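You operate a simulated robot arm through the tools that you are given. There is no shell and no other tool.

You are at the controls of a simulated two-armed robot. One attempt, no reset.

Task
Flare the stub in the flaring block, with the nut on first.
Fine: clamp tight, yoke over, screw into the green band once and back, nothing else under the cone.

The check looks at the end state, three seconds after you hand in, the way a careful person would. Anything else that was tipped, shoved, dropped, spilled or broken makes it a failure.

Robot
Two 7-joint arms with two-finger parallel grippers on one trunk that stands fixed in place. Base frame: the origin is at the foot of the trunk, x ahead of it, y to its left, z up. Units: mm, rad, N and s.
The left shoulder is at [50, 209, 1146], the right one opposite. With the tool pointing down near the work surface each hand reaches from about 260 to 920 mm from the base axis, measured 20 degrees to its own side. Payload 4.4 kg a hand.
Tool frame (each hand has its own): the origin (TCP) lies between the finger pads and is the grasp point; the fingertips stand 23 mm ahead of it; z points along the fingers, y is the line along which they close. Largest opening 94 mm; finger width 38, thickness 10; the body of the gripper, 54 by 96 mm, starts 39 mm behind the TCP.
Orientation is that of the tool frame in the base frame, as [roll, pitch, yaw] about the fixed x, y, z axes, in that order (R = Rz(yaw) Ry(pitch) Rx(roll)). With the fingers straight down and closing along the base's y, the tool's x points along the base's -x, its y along +y and its z along -z.

Tools
- The arms move only by the tool arm_command. It takes "left_steps", "right_steps" or both (then of equal length, played together; a hand with none holds still); each is a list of rows, each a list of 7 numbers: the shift along the tool's x, y, z in units of 200 mm (1.0 is 200 mm), then the turn, a rotation vector about the tool's x, y, z in units of 60 degrees (1.0 is 60 degrees), then the opening, from 0 (shut) to 1 (fully open). In form: [[x, y, z, ax, ay, az, gripper], ...]. A call has 1 to 20 rows; each row is the pose to reach, as a shift and turn from the pose commanded when the call began, along the tool's axes at that moment. A call with a number of a shift or a turn outside -1 to 1 is refused whole. Each row takes 0.2 s and may step no farther than 50 mm and 0.15 rad from the row before; otherwise, or with a gripper value out of range, the whole call is refused. Where a pose cannot be reached the arm comes as near as it can. A force on the tool above 40 N (or 10 N above the force at the start of the call, whichever is more), or a blocked arm, ends the call early, and 0.2 s more pass. The fingers move at their own pace (about 108 mm/s each) and stop on an object; they squeeze with about 38 N. The grip force told is the motor's: it shows also when the fingers shut on nothing. Time passes only in rows, and 0.2 s behind the last, so rows that repeat a pose let the fingers close. The reply holds the time, the measured pose of the TCP, the force on the tool along the base axes, the opening and the grip force, in the units named above and with some noise, with the torque about the TCP (base axes, N m) and any sound that the robot's microphone picked up.
- Cameras (640 x 400 px; columns grow to the right, rows downward): "scene" is now at [143, -53.6, 1343.5]; the picture's right is [-0.60, -0.80, 0.00], its down [-0.23, 0.17, -0.96] and it looks along [0.77, -0.57, -0.29] (base axes); focal length 366 px, centre (320, 200). "left" rides on the left gripper at [86, -16, -75] in its tool frame; the picture's right is [0.18, 0.98, 0.00], its down [-0.58, 0.11, -0.81] and it looks along [-0.79, 0.15, 0.59] (tool axes); focal length 243 px, centre (320, 200). "right" rides on the right gripper at [86, 16, -75] in its tool frame; the picture's right is [-0.18, 0.98, 0.00], its down [-0.58, -0.11, -0.81] and it looks along [-0.79, -0.15, 0.59] (tool axes); focal length 243 px, centre (320, 200). There is no depth. A picture from a camera that has moved, and an enlarged one, comes with that camera's place and axes in the base frame and with its lens.
- grab_frame(camera): a new picture of that camera. It takes no simulated time.
- move_column(by): slides the trunk up (or, below 0, down) by that many mm; the arms and the scene camera ride with it, the base frame stays. It gives what a move gives, with no picture.
- aim_head(pan, tilt): turns the head with the scene camera to pan (to the left, within 1.396 rad either way) and tilt (down, from -0.506 to 1.204), counted from straight ahead of the robot. It gives what a move gives.
- zoom(camera, box): a new picture of the part [left, top, right, bottom] of that camera's present view, enlarged. It takes no simulated time.
- hand_in(): hands the job in; it is judged then, once.

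Nothing tells you positions but the pictures and the camera data. Unless the task says otherwise, let go and move clear before handing in.

The tools are called after "Call:" as a command line: name --argument value ..., lists and objects as JSON in quotes. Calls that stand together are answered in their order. arm_command: Moves the arms, as the interface text tells. Its arguments: {"type":"object","properties":{"left_steps":{"type":"array","items":{"type":"array","items":{"type":"number"}}},"right_steps":{"type":"array","items":{"type":"array","items":{"type":"number"}}}},"required":[]} The other tools are called the same way: move_column (by) slides the trunk up or down; aim_head (pan, tilt) turns the head that bears the scene camera; grab_frame (camera) takes a picture; zoom (camera, box) takes an enlarged picture of a part of a camera's view; hand_in () hands the job in.

At the start:

```text
clock: 0.0
left_eef_pos: [582.9, -89.3, 1193.8]
left_ee_rot: [-3.141, 0.001, -3.141]
left_force: [-0.2, -0.2, -0.6]
left_torque: [0.04, -0.04, 0.0]
left_grip_width: 93.9
left_grasp_force: 0.1
right_eef_pos: [404.3, -430.2, 1222.3]
right_ee_rot: [3.142, 0.0, -3.141]
right_force: [-0.6, -0.4, -0.2]
right_torque: [0.01, 0.0, -0.01]
right_grip_width: 94.1
right_grasp_force: 0.1
trunk travel left (down, up): [-225.0, 338.0]
head pan, tilt: [-0.639, 0.297]
```

scene: 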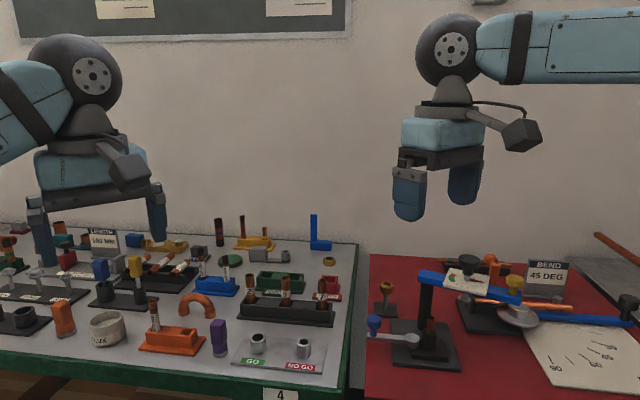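
right: 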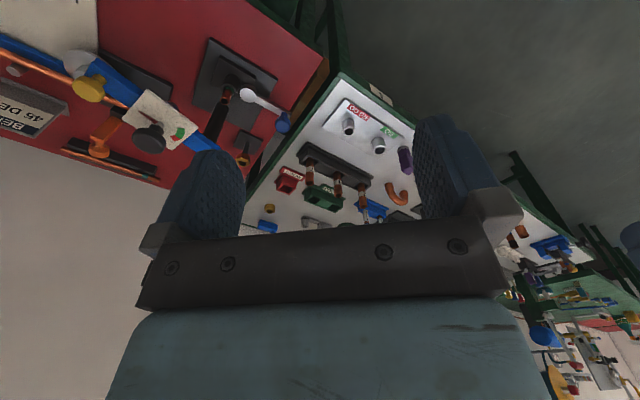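
left: 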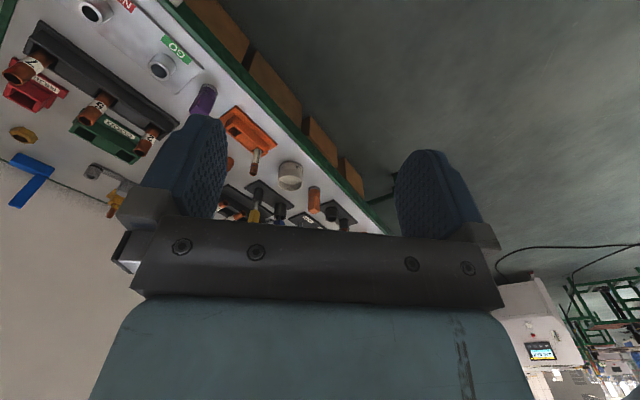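

I see a pegboard of tube parts on the left bench and a red mat on the right with what looks like the flaring block (black post, blue arm, clamp lever). I'll zoom into the views before moving anything.

Call:
zoom --camera "scene" --box '[350, 240, 510, 380]'

Call:
zoom --camera "scene" --box '[420, 230, 640, 368]'

Call:
zoom --camera "scene" --box '[180, 200, 360, 312]'

Call:
zoom --camera "scene" --box '[0, 200, 240, 360]'

```text
2.86 times, centred on (430, 310) of scene
camera zoom: at [143.0, -53.6, 1343.5], right [-0.6, -0.8, 0.0], down [-0.23, 0.17, -0.96], along [0.77, -0.57, -0.29], focal length 1046 px, centre (6, -114)
```

zoom: 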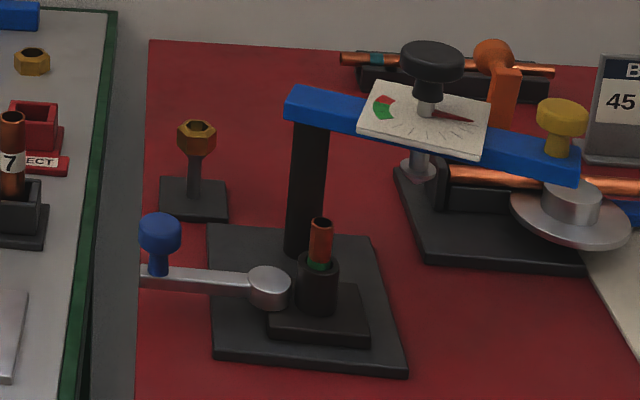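

```text
2.90 times, centred on (530, 299) of scene
camera zoom: at [143.0, -53.6, 1343.5], right [-0.6, -0.8, 0.0], down [-0.23, 0.17, -0.96], along [0.77, -0.57, -0.29], focal length 1061 px, centre (-289, -87)
```

zoom: 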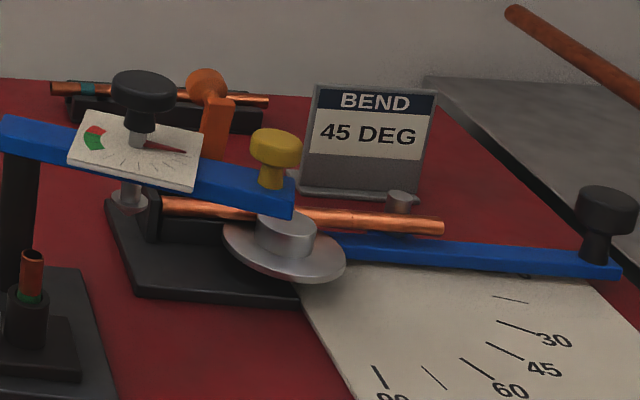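

```text
3.56 times, centred on (270, 256) of scene
camera zoom: at [143.0, -53.6, 1343.5], right [-0.6, -0.8, 0.0], down [-0.23, 0.17, -0.96], along [0.77, -0.57, -0.29], focal length 1302 px, centre (498, 1)
```

zoom: 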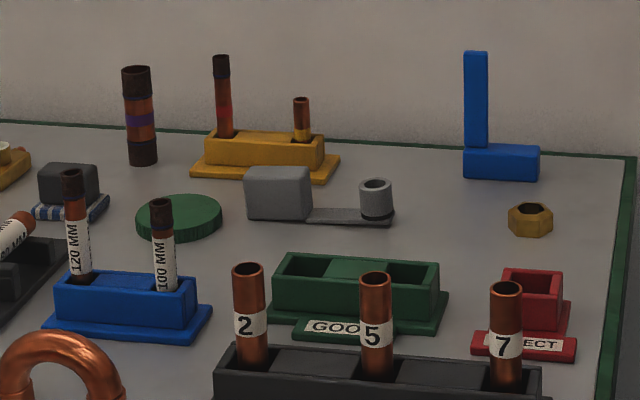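

```text
2.50 times, centred on (120, 280) of scene
camera zoom: at [143.0, -53.6, 1343.5], right [-0.6, -0.8, 0.0], down [-0.23, 0.17, -0.96], along [0.77, -0.57, -0.29], focal length 915 px, centre (820, 0)
```

zoom: 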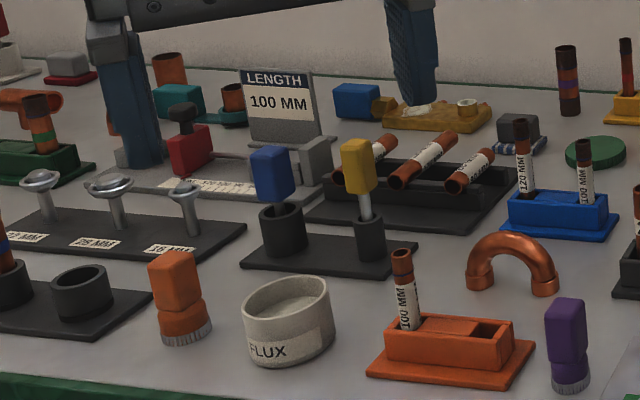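

The flaring block with lever, yoke, dial and a stand holding a nut is on the red mat. I'll look from the right wrist camera to triangulate, and turn the head to centre on the mat.

Call:
zoom --camera "right" --box '[100, 20, 340, 170]'

Call:
aim_head --pan -0.95 --tilt 0.55

Call:
grab_frame --camera "scene"

```text
2.67 times, centred on (220, 95) of right
camera zoom: at [317.3, -413.1, 1296.4], right [0.18, 0.98, 0.0], down [0.58, -0.11, 0.81], along [0.79, -0.15, -0.59], focal length 647 px, centre (587, 480)
```

zoom: 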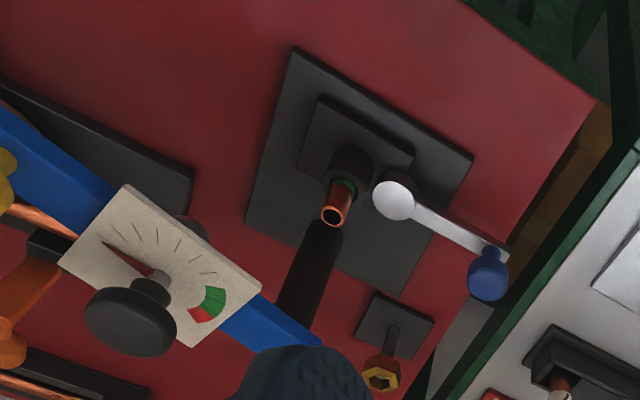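

```text
clock: 0.8
left_eef_pos: [582.8, -89.1, 1194.2]
left_ee_rot: [-3.141, 0.001, -3.139]
left_force: [0.1, -1.1, 0.7]
left_torque: [-0.02, 0.01, 0.02]
left_grip_width: 93.9
left_grasp_force: 0.0
right_eef_pos: [405.1, -429.4, 1221.2]
right_ee_rot: [-3.14, 0.002, -3.14]
right_force: [0.4, 0.3, -0.2]
right_torque: [-0.02, -0.02, -0.08]
right_grip_width: 94.0
right_grasp_force: 0.0
trunk travel left (down, up): [-225.0, 338.0]
head pan, tilt: [-0.949, 0.55]
```

```text
taken
camera scene: at [120.4, -70.9, 1320.2], right [-0.81, -0.58, 0.0], down [-0.3, 0.42, -0.85], along [0.5, -0.69, -0.52], focal length 366 px, centre (320, 200)
```

scene: 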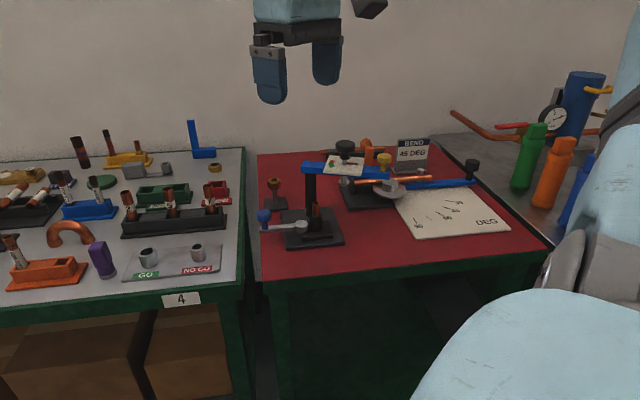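

I triangulated the stub top at about (533, -629, 888). I'll zoom in on the block, nut stand and dial for details.

Call:
zoom --camera "scene" --box '[250, 130, 410, 250]'

Call:
zoom --camera "scene" --box '[255, 165, 355, 250]'

Call:
zoom --camera "scene" --box '[310, 130, 410, 210]'

Call:
zoom --camera "scene" --box '[262, 170, 312, 210]'

```text
3.33 times, centred on (330, 190) of scene
camera zoom: at [120.4, -70.9, 1320.2], right [-0.81, -0.58, 0.0], down [-0.3, 0.42, -0.85], along [0.5, -0.69, -0.52], focal length 1220 px, centre (287, 233)
```

zoom: 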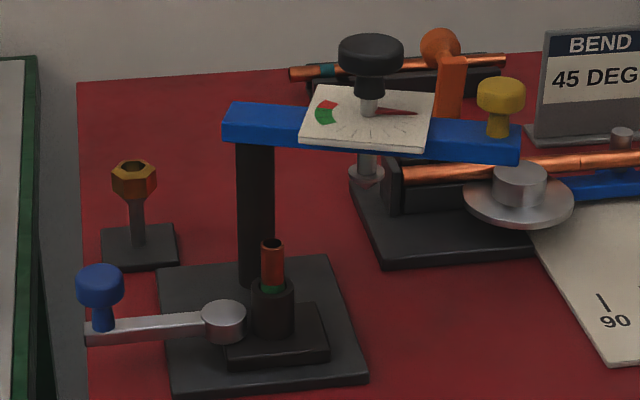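

```text
4.71 times, centred on (305, 208) of scene
camera zoom: at [120.4, -70.9, 1320.2], right [-0.81, -0.58, 0.0], down [-0.3, 0.42, -0.85], along [0.5, -0.69, -0.52], focal length 1723 px, centre (391, 165)
```

zoom: 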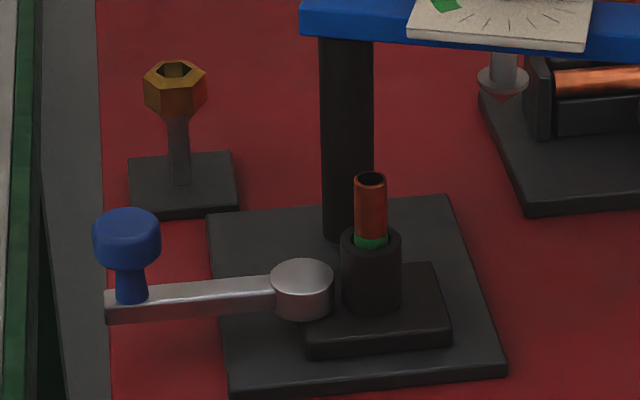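

```text
5.00 times, centred on (360, 170) of scene
camera zoom: at [120.4, -70.9, 1320.2], right [-0.81, -0.58, 0.0], down [-0.3, 0.42, -0.85], along [0.5, -0.69, -0.52], focal length 1831 px, centre (120, 350)
```

zoom: 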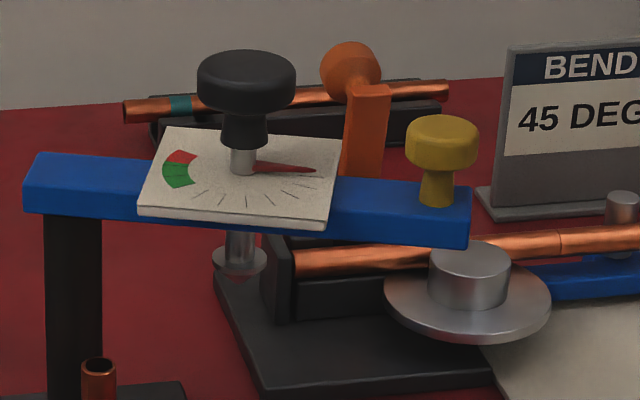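

```text
10.00 times, centred on (287, 190) of scene
camera zoom: at [120.4, -70.9, 1320.2], right [-0.81, -0.58, 0.0], down [-0.3, 0.42, -0.85], along [0.5, -0.69, -0.52], focal length 3662 px, centre (650, 300)
```

zoom: 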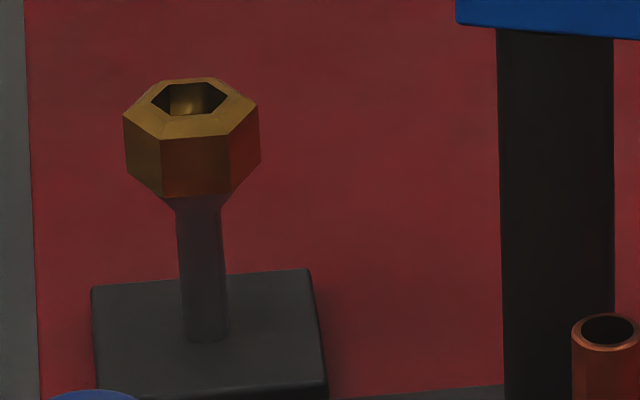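

The nut sits on its stand at about (697, -673, 874) with its wide mouth up. The screw knob is at about (513, -716, 1002) and the yoke handle at about (436, -757, 979). I'll bring the right wrist camera closer to study the clamp and lever.

Call:
arm_command --right_steps '[[0.046, -0.137, 0.167, 0, 0, 0, 1], [0.092, -0.273, 0.333, 0, 0, 0, 1], [0.138, -0.41, 0.5, 0, 0, 0, 1], [0.183, -0.547, 0.667, 0, 0, 0, 1], [0.229, -0.683, 0.833, 0, 0, 0, 1], [0.275, -0.82, 1.0, 0, 0, 0, 1], [0.275, -0.82, 1.0, 0, 0, 0, 1]]'

Call:
grab_frame --camera "right"

Call:
grab_frame --camera "scene"

```text
clock: 2.4
left_eef_pos: [582.9, -88.8, 1194.6]
left_ee_rot: [-3.141, 0.0, -3.139]
left_force: [0.1, 1.0, 0.0]
left_torque: [-0.01, -0.01, 0.01]
left_grip_width: 93.8
left_grasp_force: 0.1
right_eef_pos: [350.0, -591.3, 1022.8]
right_ee_rot: [-3.141, -0.001, 3.141]
right_force: [0.1, -0.1, -0.1]
right_torque: [0.01, 0.04, -0.02]
right_grip_width: 93.8
right_grasp_force: 0.1
trunk travel left (down, up): [-225.0, 338.0]
head pan, tilt: [-0.949, 0.55]
```

```text
taken
camera right: at [262.0, -575.4, 1097.5], right [0.18, 0.98, 0.0], down [0.58, -0.11, 0.81], along [0.79, -0.15, -0.59], focal length 243 px, centre (320, 200)
```

right: 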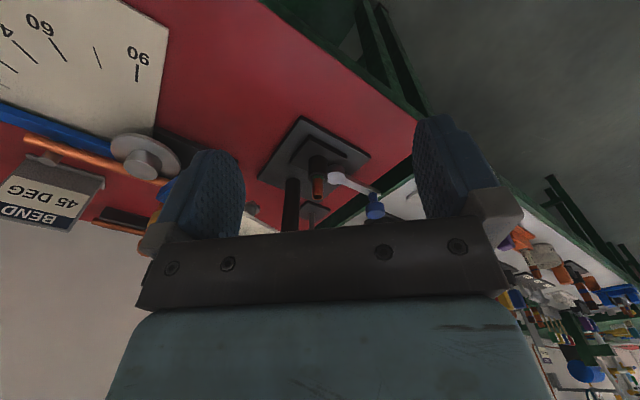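

```text
taken
camera scene: at [120.3, -70.8, 1320.2], right [-0.81, -0.58, 0.0], down [-0.3, 0.42, -0.85], along [0.5, -0.69, -0.52], focal length 366 px, centre (320, 200)
```

scene: 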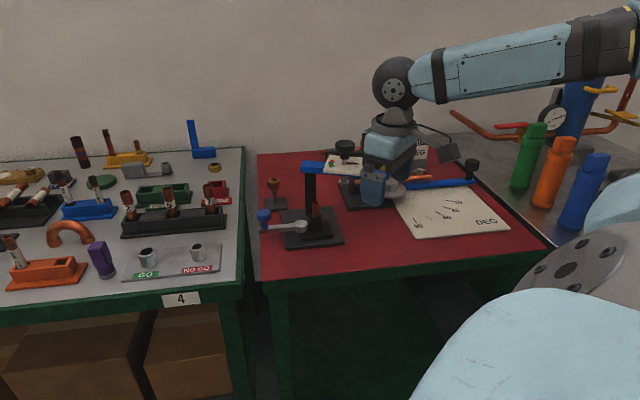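

Call:
zoom --camera "right" --box '[240, 100, 420, 235]'

Call:
zoom --camera "right" --box '[270, 130, 390, 225]'

```text
2.96 times, centred on (330, 168) of right
camera zoom: at [262.0, -575.4, 1097.5], right [0.18, 0.98, 0.0], down [0.58, -0.11, 0.81], along [0.79, -0.15, -0.59], focal length 719 px, centre (290, 296)
```

zoom: 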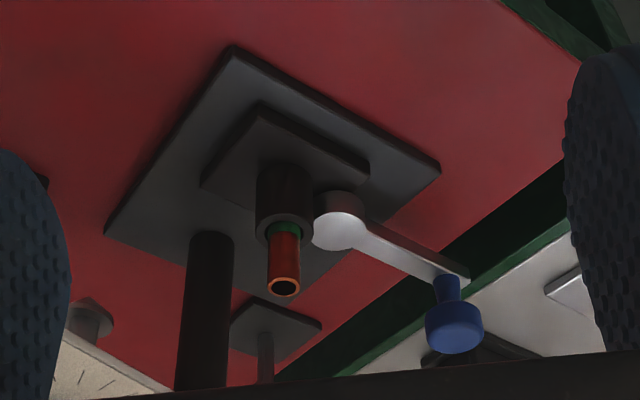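

```text
4.21 times, centred on (330, 178) of right
camera zoom: at [262.0, -575.4, 1097.5], right [0.18, 0.98, 0.0], down [0.58, -0.11, 0.81], along [0.79, -0.15, -0.59], focal length 1022 px, centre (278, 295)
```

zoom: 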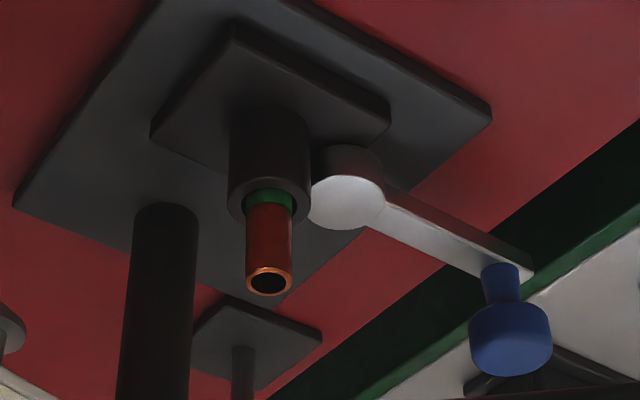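

Key points so far: stub top (532,-628,888), collar top z≈853, lever pivot (555,-603) with blue knob at (614,-546,874), post at (587,-683). Next I'll turn the right hand so its camera looks along −y and inspect the nut and the clamp from the open side.

Call:
arm_command --right_steps '[[-0.0625, 0.032, -0.03, 0, 0, 0.125, 1], [-0.125, 0.064, -0.06, 0, 0, 0.25, 1], [-0.1875, 0.096, -0.09, 0, 0, 0.375, 1], [-0.25, 0.128, -0.12, 0, 0, 0.5, 1], [-0.3125, 0.16, -0.15, 0, 0, 0.625, 1], [-0.375, 0.19, -0.18, 0, 0, 0.75, 1], [-0.4375, 0.22, -0.2, 0, 0, 0.875, 1], [-0.5, 0.255, -0.2, 0, 0, 1.0, 1]]'

```text
clock: 4.2
left_eef_pos: [583.2, -88.3, 1193.9]
left_ee_rot: [3.141, -0.002, -3.139]
left_force: [0.7, 1.0, 0.0]
left_torque: [-0.09, 0.0, -0.01]
left_grip_width: 94.2
left_grasp_force: 0.0
right_eef_pos: [451.3, -542.2, 1063.8]
right_ee_rot: [-3.14, -0.001, 2.092]
right_force: [0.7, 0.9, -0.2]
right_torque: [-0.02, 0.02, -0.01]
right_grip_width: 94.1
right_grasp_force: 0.2
trunk travel left (down, up): [-225.0, 338.0]
head pan, tilt: [-0.949, 0.55]
```

The rotation went as expected. I'll finish the turn to 90° and move over the open area to the left of the nut stand.

Call:
arm_command --right_steps '[[-0.055, 0.14, 0.024, 0, 0, 0.1, 1], [-0.111, 0.28, 0.048, 0, 0, 0.2, 1], [-0.166, 0.42, 0.072, 0, 0, 0.3, 1], [-0.222, 0.56, 0.096, 0, 0, 0.4, 1], [-0.277, 0.7, 0.12, 0, 0, 0.5, 1]]'

Call:
grab_frame --camera "right"

```text
clock: 5.4
left_eef_pos: [584.2, -88.9, 1193.6]
left_ee_rot: [-3.141, -0.003, -3.139]
left_force: [0.2, 0.1, -0.3]
left_torque: [0.01, 0.03, 0.01]
left_grip_width: 94.0
left_grasp_force: 0.0
right_eef_pos: [601.4, -519.8, 1037.8]
right_ee_rot: [-3.14, -0.001, 1.569]
right_force: [-0.1, 0.0, -0.7]
right_torque: [-0.01, 0.0, 0.04]
right_grip_width: 93.9
right_grasp_force: 0.2
trunk travel left (down, up): [-225.0, 338.0]
head pan, tilt: [-0.949, 0.55]
```

```text
taken
camera right: at [617.1, -432.9, 1112.0], right [0.98, -0.18, 0.0], down [-0.11, -0.58, 0.81], along [-0.15, -0.79, -0.59], focal length 243 px, centre (320, 200)
```

right: 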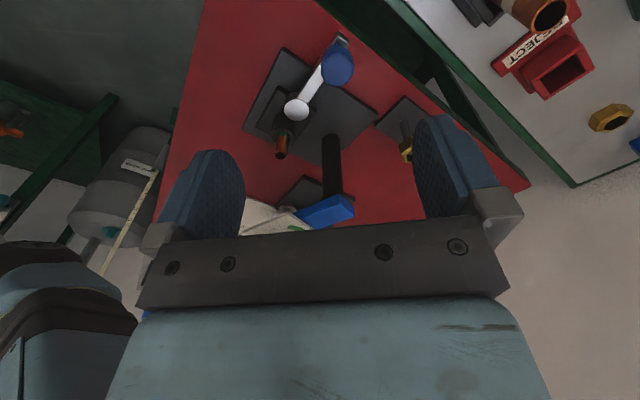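

Good vantage. I'll zoom on the clamp from this side, then shift +x for an unobstructed view of the nut.

Call:
zoom --camera "right" --box '[240, 30, 400, 130]'

Call:
zoom --camera "right" --box '[240, 100, 400, 235]'

Call:
arm_command --right_steps '[[0, 0.2, 0.0, 0, 0, 0, 1], [0, 0.4, 0, 0, 0, 0, 1], [0, 0.45, 0, 0, 0, 0, 1]]'

Call:
grab_frame --camera "right"

```text
4.00 times, centred on (320, 80) of right
camera zoom: at [617.1, -432.9, 1112.0], right [0.98, -0.18, 0.0], down [-0.11, -0.58, 0.81], along [-0.15, -0.79, -0.59], focal length 970 px, centre (320, 680)
```

zoom: 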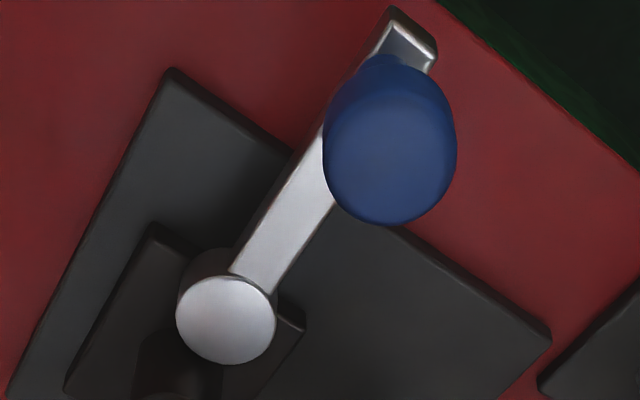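

```text
2.96 times, centred on (320, 168) of right
camera zoom: at [617.1, -432.9, 1112.0], right [0.98, -0.18, 0.0], down [-0.11, -0.58, 0.81], along [-0.15, -0.79, -0.59], focal length 719 px, centre (320, 296)
```

zoom: 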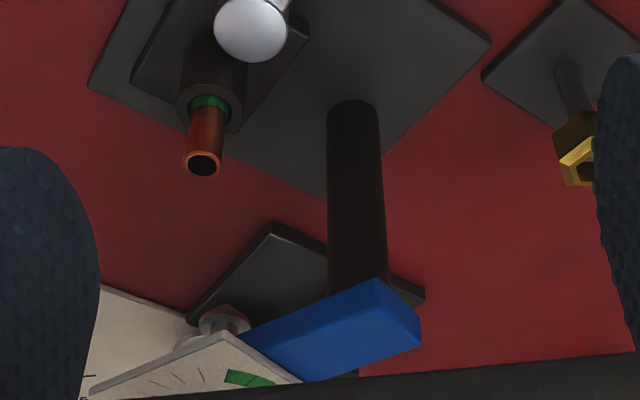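

```text
clock: 6.2
left_eef_pos: [582.6, -88.6, 1195.0]
left_ee_rot: [3.141, 0.001, -3.138]
left_force: [0.2, 0.4, -0.4]
left_torque: [0.05, 0.01, 0.02]
left_grip_width: 93.8
left_grasp_force: 0.1
right_eef_pos: [689.0, -518.9, 1038.0]
right_ee_rot: [3.141, 0.001, 1.573]
right_force: [0.1, 0.0, -0.7]
right_torque: [0.03, 0.0, -0.05]
right_grip_width: 93.9
right_grasp_force: 0.0
trunk travel left (down, up): [-225.0, 338.0]
head pan, tilt: [-0.949, 0.55]
```

```text
taken
camera right: at [705.2, -432.6, 1112.3], right [0.98, -0.18, 0.0], down [-0.11, -0.58, 0.81], along [-0.15, -0.79, -0.59], focal length 243 px, centre (320, 200)
```

right: 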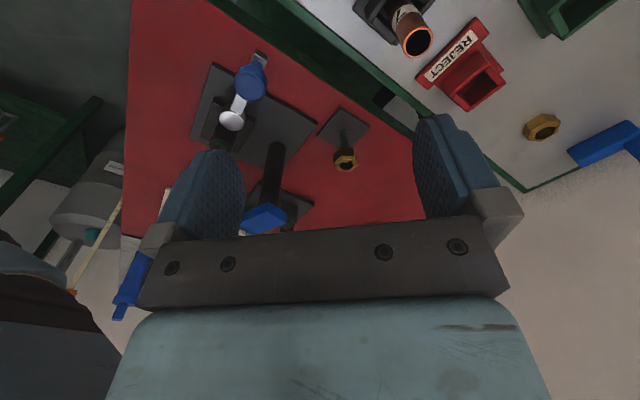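

Call:
zoom --camera "right" --box '[310, 95, 390, 185]'

Call:
zoom --camera "right" --box '[325, 140, 365, 175]'

Call:
zoom --camera "right" --box '[170, 40, 300, 160]'

```text
4.44 times, centred on (350, 140) of right
camera zoom: at [705.2, -432.6, 1112.3], right [0.98, -0.18, 0.0], down [-0.11, -0.58, 0.81], along [-0.15, -0.79, -0.59], focal length 1078 px, centre (187, 467)
```

zoom: 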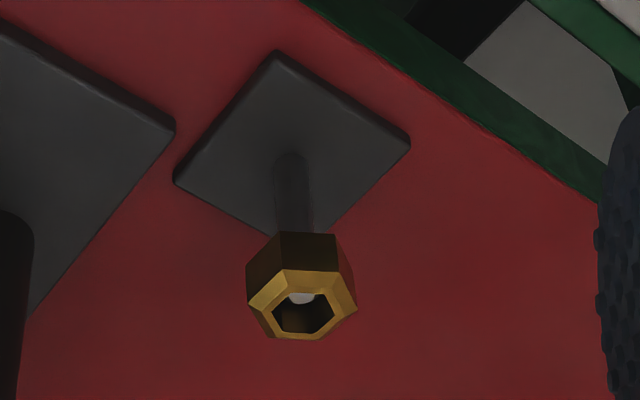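

```text
11.43 times, centred on (345, 158) of right
camera zoom: at [705.2, -432.6, 1112.3], right [0.98, -0.18, 0.0], down [-0.11, -0.58, 0.81], along [-0.15, -0.79, -0.59], focal length 2773 px, centre (34, 686)
```

zoom: 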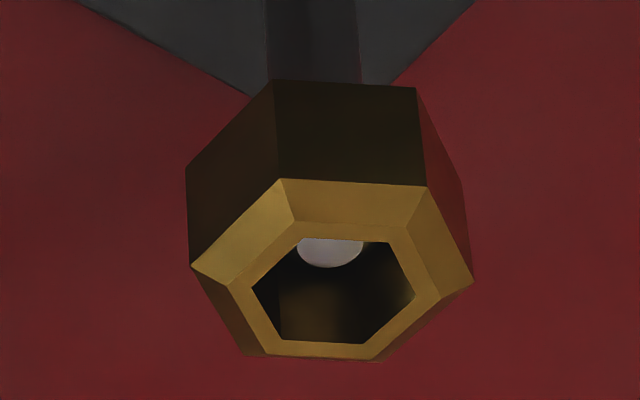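

```text
3.33 times, centred on (235, 100) of right
camera zoom: at [705.2, -432.6, 1112.3], right [0.98, -0.18, 0.0], down [-0.11, -0.58, 0.81], along [-0.15, -0.79, -0.59], focal length 809 px, centre (603, 533)
```

zoom: 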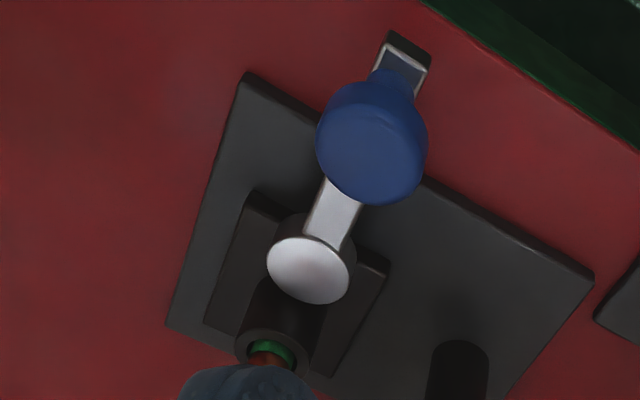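

The nut's centre comes out at (697, -674), spanning z≈856–875, with flats whose normals are at about 15° from base x. I'll move above it with the hand turned to match the flats and check the alignment.

Call:
arm_command --right_steps '[[-0.129, 0.007, 0.05, 0, 0, -0.043, 0.7], [-0.258, 0.014, 0.1, 0, 0, -0.086, 0.7], [-0.387, 0.021, 0.17, 0, 0, -0.129, 0.7], [-0.516, 0.028, 0.25, 0, 0, -0.171, 0.7], [-0.645, 0.035, 0.34, 0, 0, -0.214, 0.7], [-0.7735, 0.0415, 0.44, 0, 0, -0.257, 0.7], [-0.7735, 0.0415, 0.44, 0, 0, -0.257, 0.7]]'

Call:
grab_frame --camera "right"

Call:
zoom --camera "right" --box '[230, 60, 420, 200]'

Call:
zoom --camera "scene" --box '[240, 110, 360, 220]'

```text
clock: 7.8
left_eef_pos: [582.7, -88.8, 1195.1]
left_ee_rot: [3.141, 0.0, -3.14]
left_force: [-0.1, 0.0, 0.4]
left_torque: [0.01, 0.03, 0.01]
left_grip_width: 94.1
left_grasp_force: 0.1
right_eef_pos: [697.3, -673.9, 950.3]
right_ee_rot: [3.141, 0.001, 1.84]
right_force: [1.0, 0.4, -0.4]
right_torque: [-0.03, 0.01, 0.0]
right_grip_width: 65.7
right_grasp_force: 0.0
trunk travel left (down, up): [-225.0, 338.0]
head pan, tilt: [-0.949, 0.55]
```

```text
taken
camera right: at [689.2, -586.2, 1025.7], right [1.0, 0.09, 0.0], down [0.05, -0.59, 0.81], along [0.07, -0.8, -0.59], focal length 243 px, centre (320, 200)
```

right: 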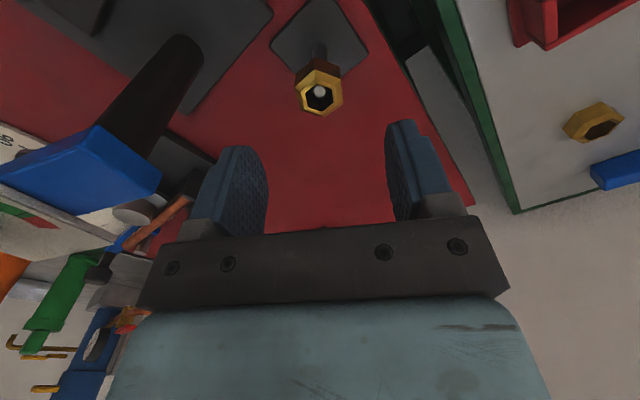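

```text
2.86 times, centred on (325, 130) of right
camera zoom: at [689.2, -586.2, 1025.7], right [1.0, 0.09, 0.0], down [0.05, -0.59, 0.81], along [0.07, -0.8, -0.59], focal length 693 px, centre (306, 400)
```

zoom: 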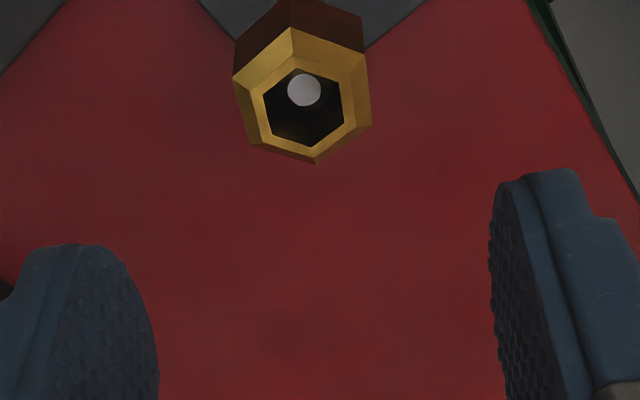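

```text
3.64 times, centred on (300, 165) of scene
camera zoom: at [120.1, -70.7, 1320.2], right [-0.81, -0.58, 0.0], down [-0.3, 0.42, -0.85], along [0.5, -0.69, -0.52], focal length 1331 px, centre (393, 327)
```

zoom: 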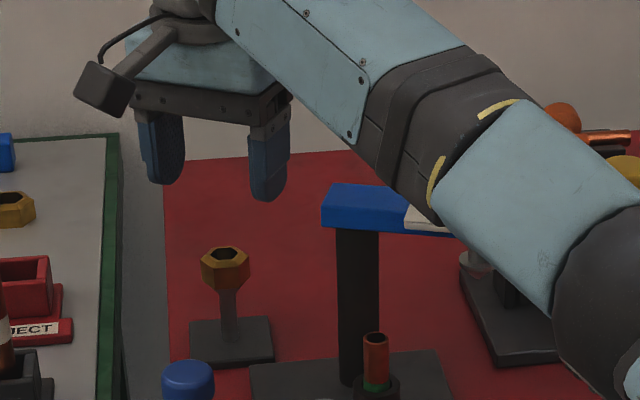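

The hand is above the nut but the forearm looks near the yoke in this view. I'll check the wider scene before lowering.

Call:
grab_frame --camera "scene"

Call:
grab_frame --camera "left"

Call:
zoom --camera "right" --box '[0, 0, 240, 240]'

```text
taken
camera scene: at [120.1, -70.7, 1320.2], right [-0.81, -0.58, 0.0], down [-0.3, 0.42, -0.85], along [0.5, -0.69, -0.52], focal length 366 px, centre (320, 200)
```

scene: 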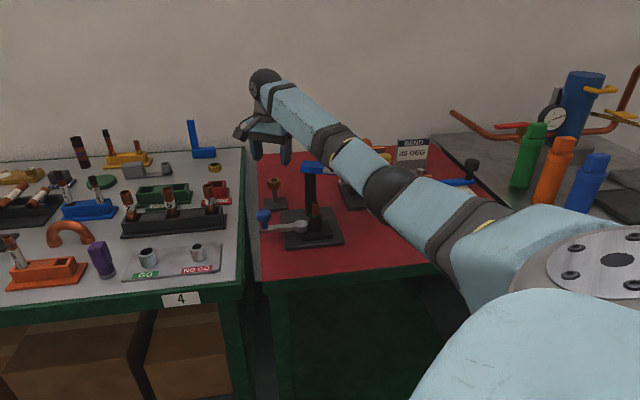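

```text
taken
camera left: at [497.6, -104.5, 1270.0], right [-0.19, 0.98, 0.0], down [0.58, 0.11, 0.81], along [0.79, 0.15, -0.59], focal length 243 px, centre (320, 200)
```

left: 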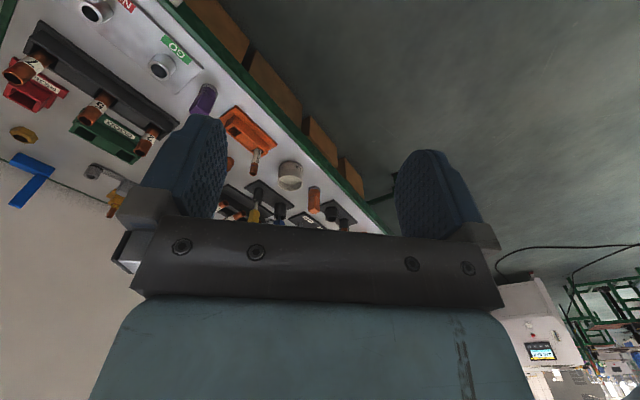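

```text
1.67 times, centred on (120, 120) of right
camera zoom: at [689.2, -586.2, 1025.7], right [1.0, 0.09, 0.0], down [0.05, -0.59, 0.81], along [0.07, -0.8, -0.59], focal length 404 px, centre (653, 333)
```

zoom: 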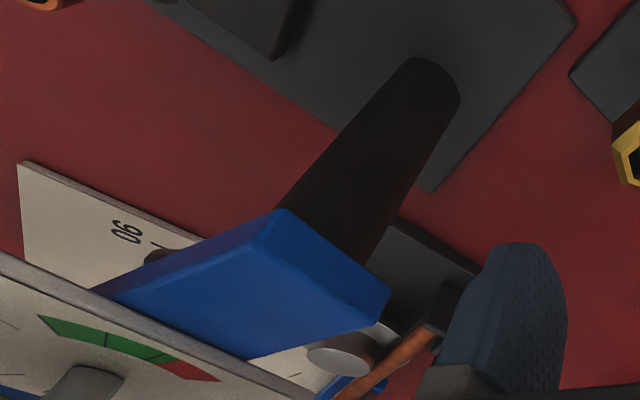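

Forearm clearance is fine (it passes ~100 mm away from the screw knob). The nut's measured centre is (696.9, -675.5); I'll correct slightly and lower to TCP z≈880 with fingers open.

Call:
arm_command --right_steps '[[-0.0067, -0.004, 0.1, 0, 0, 0, 0.7], [-0.0067, -0.004, 0.2, 0, 0, 0, 0.7], [-0.0067, -0.004, 0.28, 0, 0, 0, 0.7], [-0.0067, -0.004, 0.33, 0, 0, 0, 0.7], [-0.0067, -0.004, 0.3515, 0, 0, 0, 0.7], [-0.0067, -0.004, 0.3515, 0, 0, 0, 0.7]]'

Call:
zoom --camera "right" --box '[200, 100, 440, 250]'

Call:
zoom --camera "scene" --box '[230, 130, 330, 210]'

```text
clock: 9.2
left_eef_pos: [583.7, -89.6, 1195.0]
left_ee_rot: [3.139, 0.0, -3.14]
left_force: [0.3, 0.6, 0.0]
left_torque: [0.02, -0.01, 0.0]
left_grip_width: 94.0
left_grasp_force: 0.0
right_eef_pos: [696.6, -676.9, 880.3]
right_ee_rot: [3.141, -0.001, 1.841]
right_force: [-0.4, -0.7, 0.8]
right_torque: [-0.02, -0.01, 0.02]
right_grip_width: 65.8
right_grasp_force: 0.0
trunk travel left (down, up): [-225.0, 338.0]
head pan, tilt: [-0.949, 0.55]
```

```text
2.67 times, centred on (320, 175) of right
camera zoom: at [689.0, -587.7, 954.4], right [1.0, 0.08, 0.0], down [0.05, -0.59, 0.81], along [0.07, -0.8, -0.59], focal length 647 px, centre (320, 267)
```

zoom: 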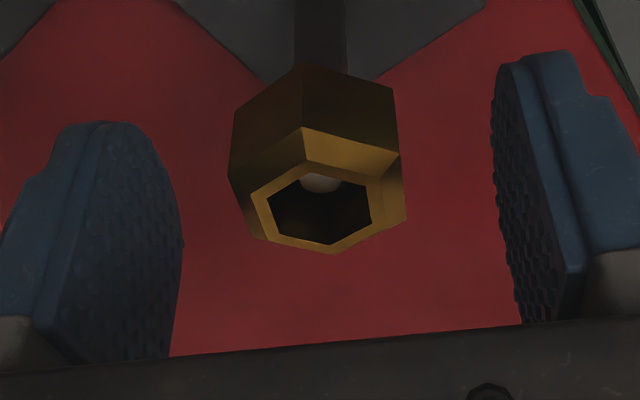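

```text
5.00 times, centred on (280, 170) of scene
camera zoom: at [120.3, -70.9, 1320.2], right [-0.81, -0.58, 0.0], down [-0.3, 0.42, -0.85], along [0.5, -0.69, -0.52], focal length 1831 px, centre (520, 350)
```

zoom: 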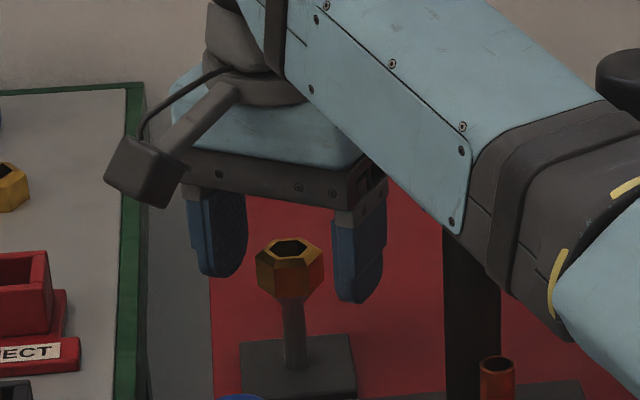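

The fingers straddle the nut with tips just above its lower edge. Closing on it now.

Call:
arm_command --right_steps '[[0, 0, 0, 0, 0, 0, 0.45], [0, 0, 0, 0, 0, 0, 0.35], [0, 0, 0, 0, 0, 0, 0.28], [0, 0, 0, 0, 0, 0, 0.2], [0, 0, 0, 0, 0, 0, 0.1], [0, 0, 0, 0, 0, 0, 0.1]]'

Call:
zoom --camera "right" --box '[200, 100, 440, 250]'

Call:
zoom --camera "scene" --box '[230, 130, 330, 210]'

```text
clock: 10.6
left_eef_pos: [582.7, -89.8, 1194.4]
left_ee_rot: [-3.141, 0.002, -3.139]
left_force: [0.5, 0.5, -0.3]
left_torque: [0.02, 0.0, 0.0]
left_grip_width: 94.1
left_grasp_force: 0.2
right_eef_pos: [696.4, -675.3, 879.4]
right_ee_rot: [-3.141, -0.001, 1.842]
right_force: [0.5, 0.2, -1.0]
right_torque: [-0.03, 0.01, 0.02]
right_grip_width: 33.2
right_grasp_force: 37.9
trunk travel left (down, up): [-225.0, 338.0]
head pan, tilt: [-0.949, 0.55]
```

```text
2.67 times, centred on (320, 175) of right
camera zoom: at [689.0, -587.9, 954.6], right [1.0, 0.08, 0.0], down [0.05, -0.59, 0.81], along [0.07, -0.8, -0.59], focal length 647 px, centre (320, 267)
```

zoom: 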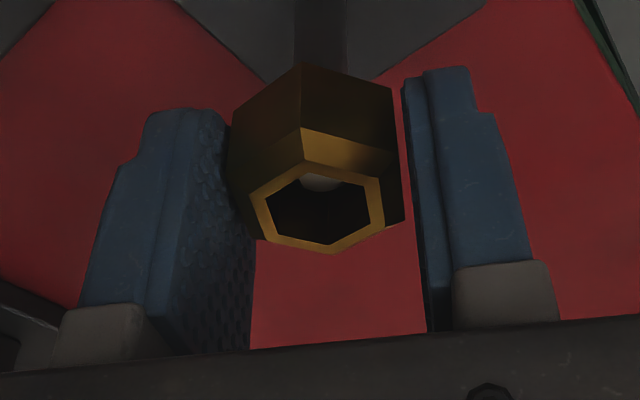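

```text
5.00 times, centred on (280, 170) of scene
camera zoom: at [120.3, -71.0, 1320.2], right [-0.81, -0.58, 0.0], down [-0.3, 0.42, -0.85], along [0.5, -0.69, -0.52], focal length 1831 px, centre (520, 350)
```

zoom: 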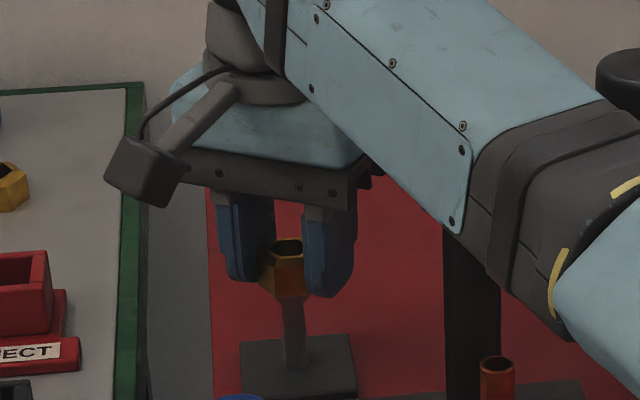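

Gripped at 33 mm width with 38 N. Lifting straight up and checking the nut in hand.

Call:
arm_command --right_steps '[[0, 0, -0.03, 0, 0, 0, 0.1], [0, 0, -0.1, 0, 0, 0, 0.1], [0, 0, -0.2, 0, 0, 0, 0.1], [0, 0, -0.3, 0, 0, 0, 0.1], [0, 0, -0.4, 0, 0, 0, 0.1], [0, 0, -0.4, 0, 0, 0, 0.1]]'

Call:
zoom --camera "right" --box '[200, 100, 440, 250]'

Call:
zoom --camera "scene" --box '[230, 100, 330, 180]'

```text
clock: 12.0
left_eef_pos: [583.8, -88.1, 1195.1]
left_ee_rot: [-3.141, -0.002, -3.14]
left_force: [-0.3, 0.0, -0.1]
left_torque: [0.06, -0.01, -0.04]
left_grip_width: 94.0
left_grasp_force: 0.1
right_eef_pos: [697.0, -677.6, 958.9]
right_ee_rot: [3.14, 0.0, 1.84]
right_force: [0.6, 0.2, 0.0]
right_torque: [0.02, -0.02, 0.02]
right_grip_width: 33.0
right_grasp_force: 38.1
trunk travel left (down, up): [-225.0, 338.0]
head pan, tilt: [-0.949, 0.55]
```

```text
2.67 times, centred on (320, 175) of right
camera zoom: at [688.7, -588.8, 1033.3], right [1.0, 0.08, 0.0], down [0.05, -0.59, 0.81], along [0.07, -0.8, -0.59], focal length 647 px, centre (320, 267)
```

zoom: 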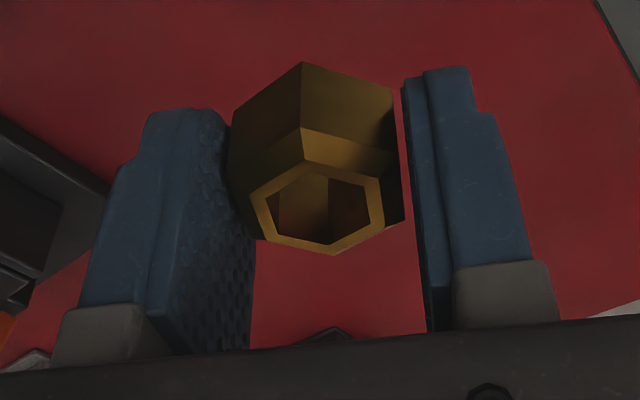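

```text
5.00 times, centred on (280, 140) of scene
camera zoom: at [120.5, -71.3, 1320.1], right [-0.81, -0.58, 0.0], down [-0.3, 0.42, -0.85], along [0.5, -0.69, -0.52], focal length 1831 px, centre (520, 500)
```

zoom: 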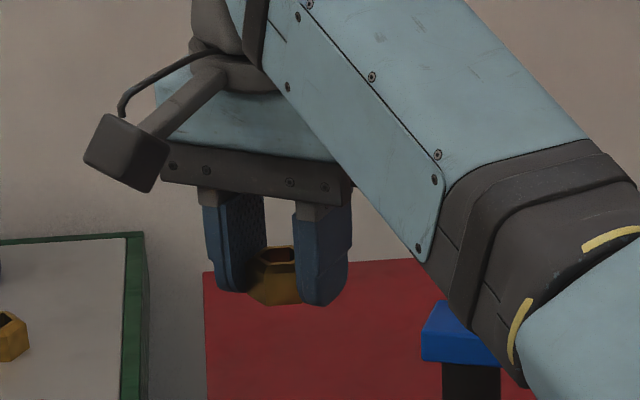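

The nut is held level and centred between the pads. I'll carry it around the yoke end to above the stub at a safe height.

Call:
arm_command --right_steps '[[0.18, -0.046, 0, 0, 0, 0, 0.1], [0.3625, -0.092, 0, 0, 0, 0, 0.1], [0.386, -0.25, 0.01, 0, 0, 0, 0.1], [0.41, -0.41, 0.03, 0, 0, 0, 0.1], [0.434, -0.57, 0.05, 0, 0, 0, 0.1], [0.4575, -0.7295, 0.075, 0, 0, 0, 0.1], [0.4575, -0.7295, 0.075, 0, 0, 0, 0.1]]'

Call:
grab_frame --camera "right"

Call:
grab_frame --camera "scene"

```text
clock: 13.6
left_eef_pos: [583.4, -89.5, 1193.4]
left_ee_rot: [-3.141, -0.001, -3.14]
left_force: [-0.7, -0.1, -0.4]
left_torque: [0.01, -0.04, -0.03]
left_grip_width: 94.2
left_grasp_force: 0.1
right_eef_pos: [529.7, -627.9, 943.5]
right_ee_rot: [-3.14, 0.0, 1.84]
right_force: [1.1, 0.6, -0.2]
right_torque: [0.0, 0.01, 0.02]
right_grip_width: 33.1
right_grasp_force: 37.6
trunk travel left (down, up): [-225.0, 338.0]
head pan, tilt: [-0.949, 0.55]
```

```text
taken
camera right: at [522.5, -539.5, 1019.6], right [1.0, 0.08, 0.0], down [0.05, -0.59, 0.81], along [0.07, -0.8, -0.59], focal length 243 px, centre (320, 200)
```

right: 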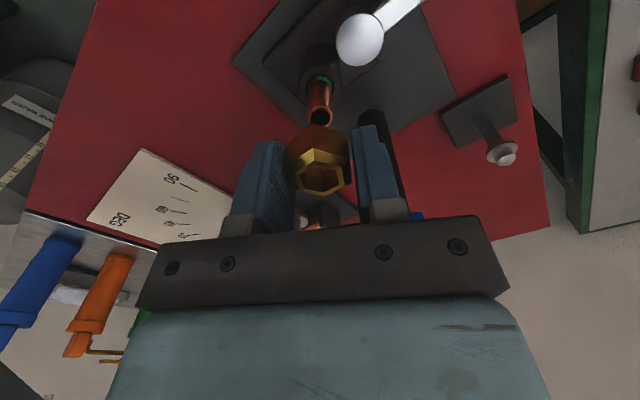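

```text
taken
camera scene: at [120.6, -71.0, 1320.1], right [-0.81, -0.58, 0.0], down [-0.3, 0.42, -0.85], along [0.5, -0.69, -0.52], focal length 366 px, centre (320, 200)
```

scene: 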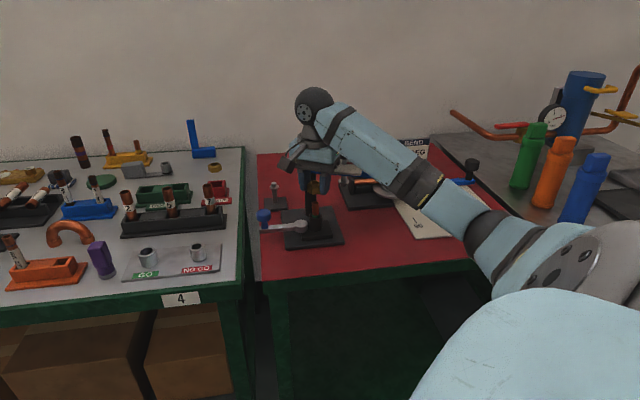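

I'm above the stub; zooming in from both cameras to measure the offset between nut axis and tube axis.

Call:
zoom --camera "right" --box '[260, 60, 390, 205]'

Call:
zoom --camera "scene" --box '[280, 160, 350, 240]'

Call:
zoom --camera "scene" --box '[295, 170, 335, 220]'

```text
2.76 times, centred on (325, 132) of right
camera zoom: at [522.5, -539.5, 1019.6], right [1.0, 0.08, 0.0], down [0.05, -0.59, 0.81], along [0.07, -0.8, -0.59], focal length 669 px, centre (306, 386)
```

zoom: 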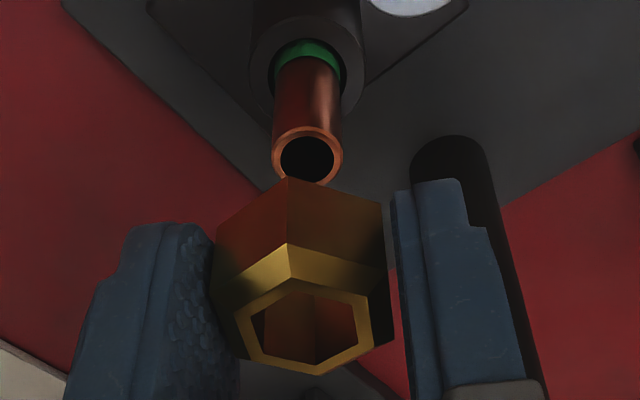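

```text
5.00 times, centred on (315, 200) of scene
camera zoom: at [120.6, -71.0, 1320.1], right [-0.81, -0.58, 0.0], down [-0.3, 0.42, -0.85], along [0.5, -0.69, -0.52], focal length 1831 px, centre (345, 200)
```

zoom: 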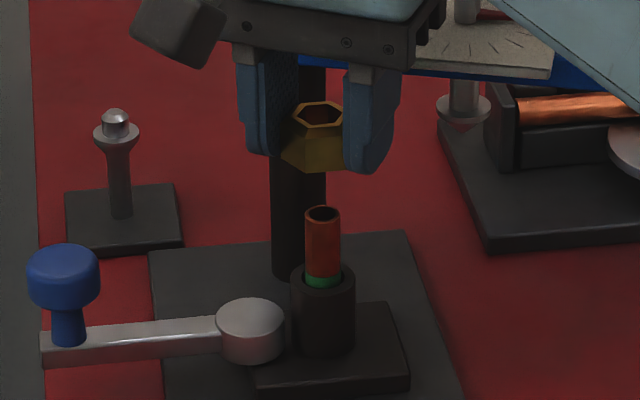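

```text
8.00 times, centred on (315, 195) of scene
camera zoom: at [120.6, -71.0, 1320.1], right [-0.81, -0.58, 0.0], down [-0.3, 0.42, -0.85], along [0.5, -0.69, -0.52], focal length 2929 px, centre (360, 240)
```

zoom: 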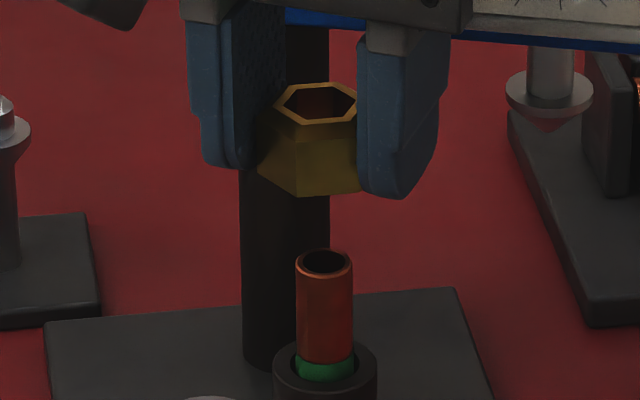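

Nut and tube look nearly coaxial. I'll take deeper zooms on both to refine the residual offset.

Call:
zoom --camera "scene" --box '[303, 177, 327, 209]'

Call:
zoom --camera "right" --box '[290, 100, 350, 205]'

```text
12.50 times, centred on (315, 193) of scene
camera zoom: at [120.6, -71.0, 1320.1], right [-0.81, -0.58, 0.0], down [-0.3, 0.42, -0.85], along [0.5, -0.69, -0.52], focal length 4577 px, centre (382, 288)
```

zoom: 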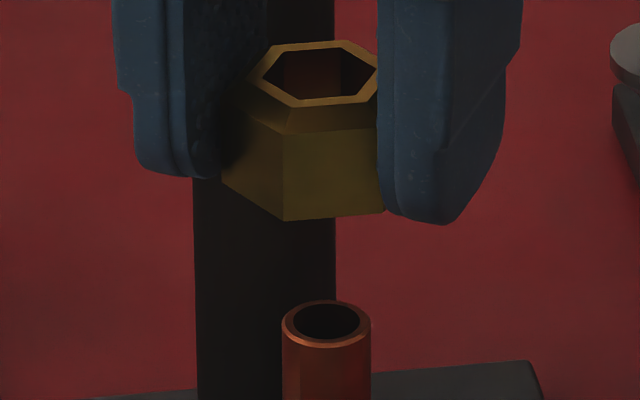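

```text
3.81 times, centred on (320, 152) of right
camera zoom: at [522.5, -539.5, 1019.6], right [1.0, 0.08, 0.0], down [0.05, -0.59, 0.81], along [0.07, -0.8, -0.59], focal length 924 px, centre (320, 381)
```

zoom: 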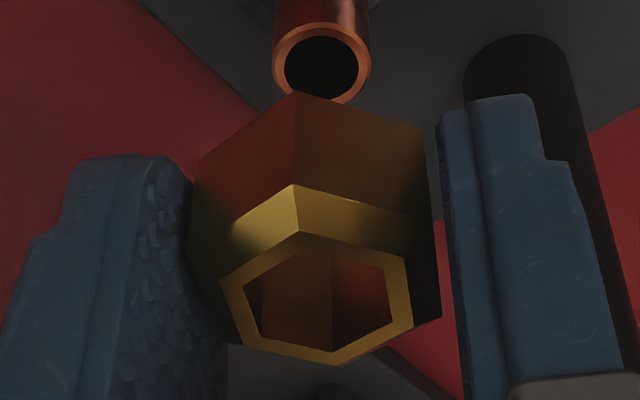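

Measured offset: the nut is about 1.2 mm too far in +y. I'll correct it and lower to just above the tube mouth, then recheck.

Call:
arm_command --right_steps '[[-0.006, 0.0005, 0.04, 0, 0, 0, 0.1], [-0.006, 0.0005, 0.08, 0, 0, 0, 0.1], [-0.006, 0.0005, 0.12, 0, 0, 0, 0.1], [-0.006, 0.0005, 0.14, 0, 0, 0, 0.1], [-0.006, 0.0005, 0.14, 0, 0, 0, 0.1]]'

Call:
zoom --camera "scene" --box '[303, 177, 327, 209]'

Call:
zoom --camera "right" --box '[285, 95, 355, 205]'

```text
clock: 14.8
left_eef_pos: [581.8, -88.7, 1194.5]
left_ee_rot: [-3.141, 0.001, -3.14]
left_force: [-1.1, 0.0, -0.2]
left_torque: [0.01, 0.0, 0.01]
left_grip_width: 94.2
left_grasp_force: 0.2
right_eef_pos: [530.9, -629.7, 916.7]
right_ee_rot: [-3.14, -0.001, 1.84]
right_force: [0.1, -0.2, 0.1]
right_torque: [0.03, -0.02, 0.02]
right_grip_width: 33.3
right_grasp_force: 37.7
trunk travel left (down, up): [-225.0, 338.0]
head pan, tilt: [-0.949, 0.55]
```

```text
12.50 times, centred on (315, 193) of scene
camera zoom: at [120.3, -71.0, 1320.2], right [-0.81, -0.58, 0.0], down [-0.3, 0.42, -0.85], along [0.5, -0.69, -0.52], focal length 4577 px, centre (382, 288)
```

zoom: 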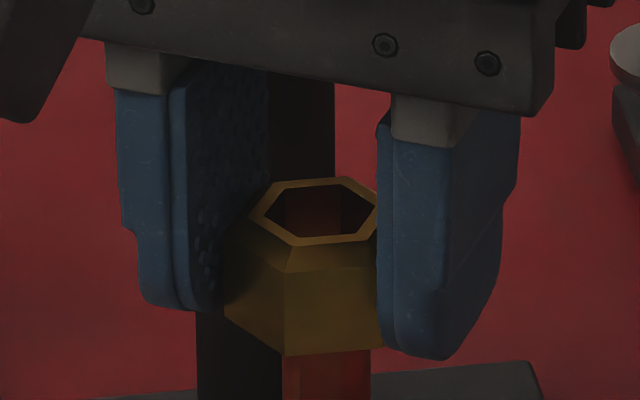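

```text
3.64 times, centred on (320, 150) of right
camera zoom: at [523.3, -540.5, 991.6], right [1.0, 0.08, 0.0], down [0.05, -0.59, 0.81], along [0.07, -0.8, -0.59], focal length 882 px, centre (320, 382)
```

zoom: 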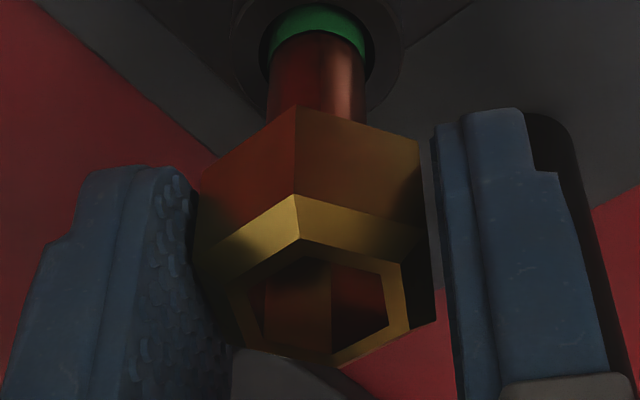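

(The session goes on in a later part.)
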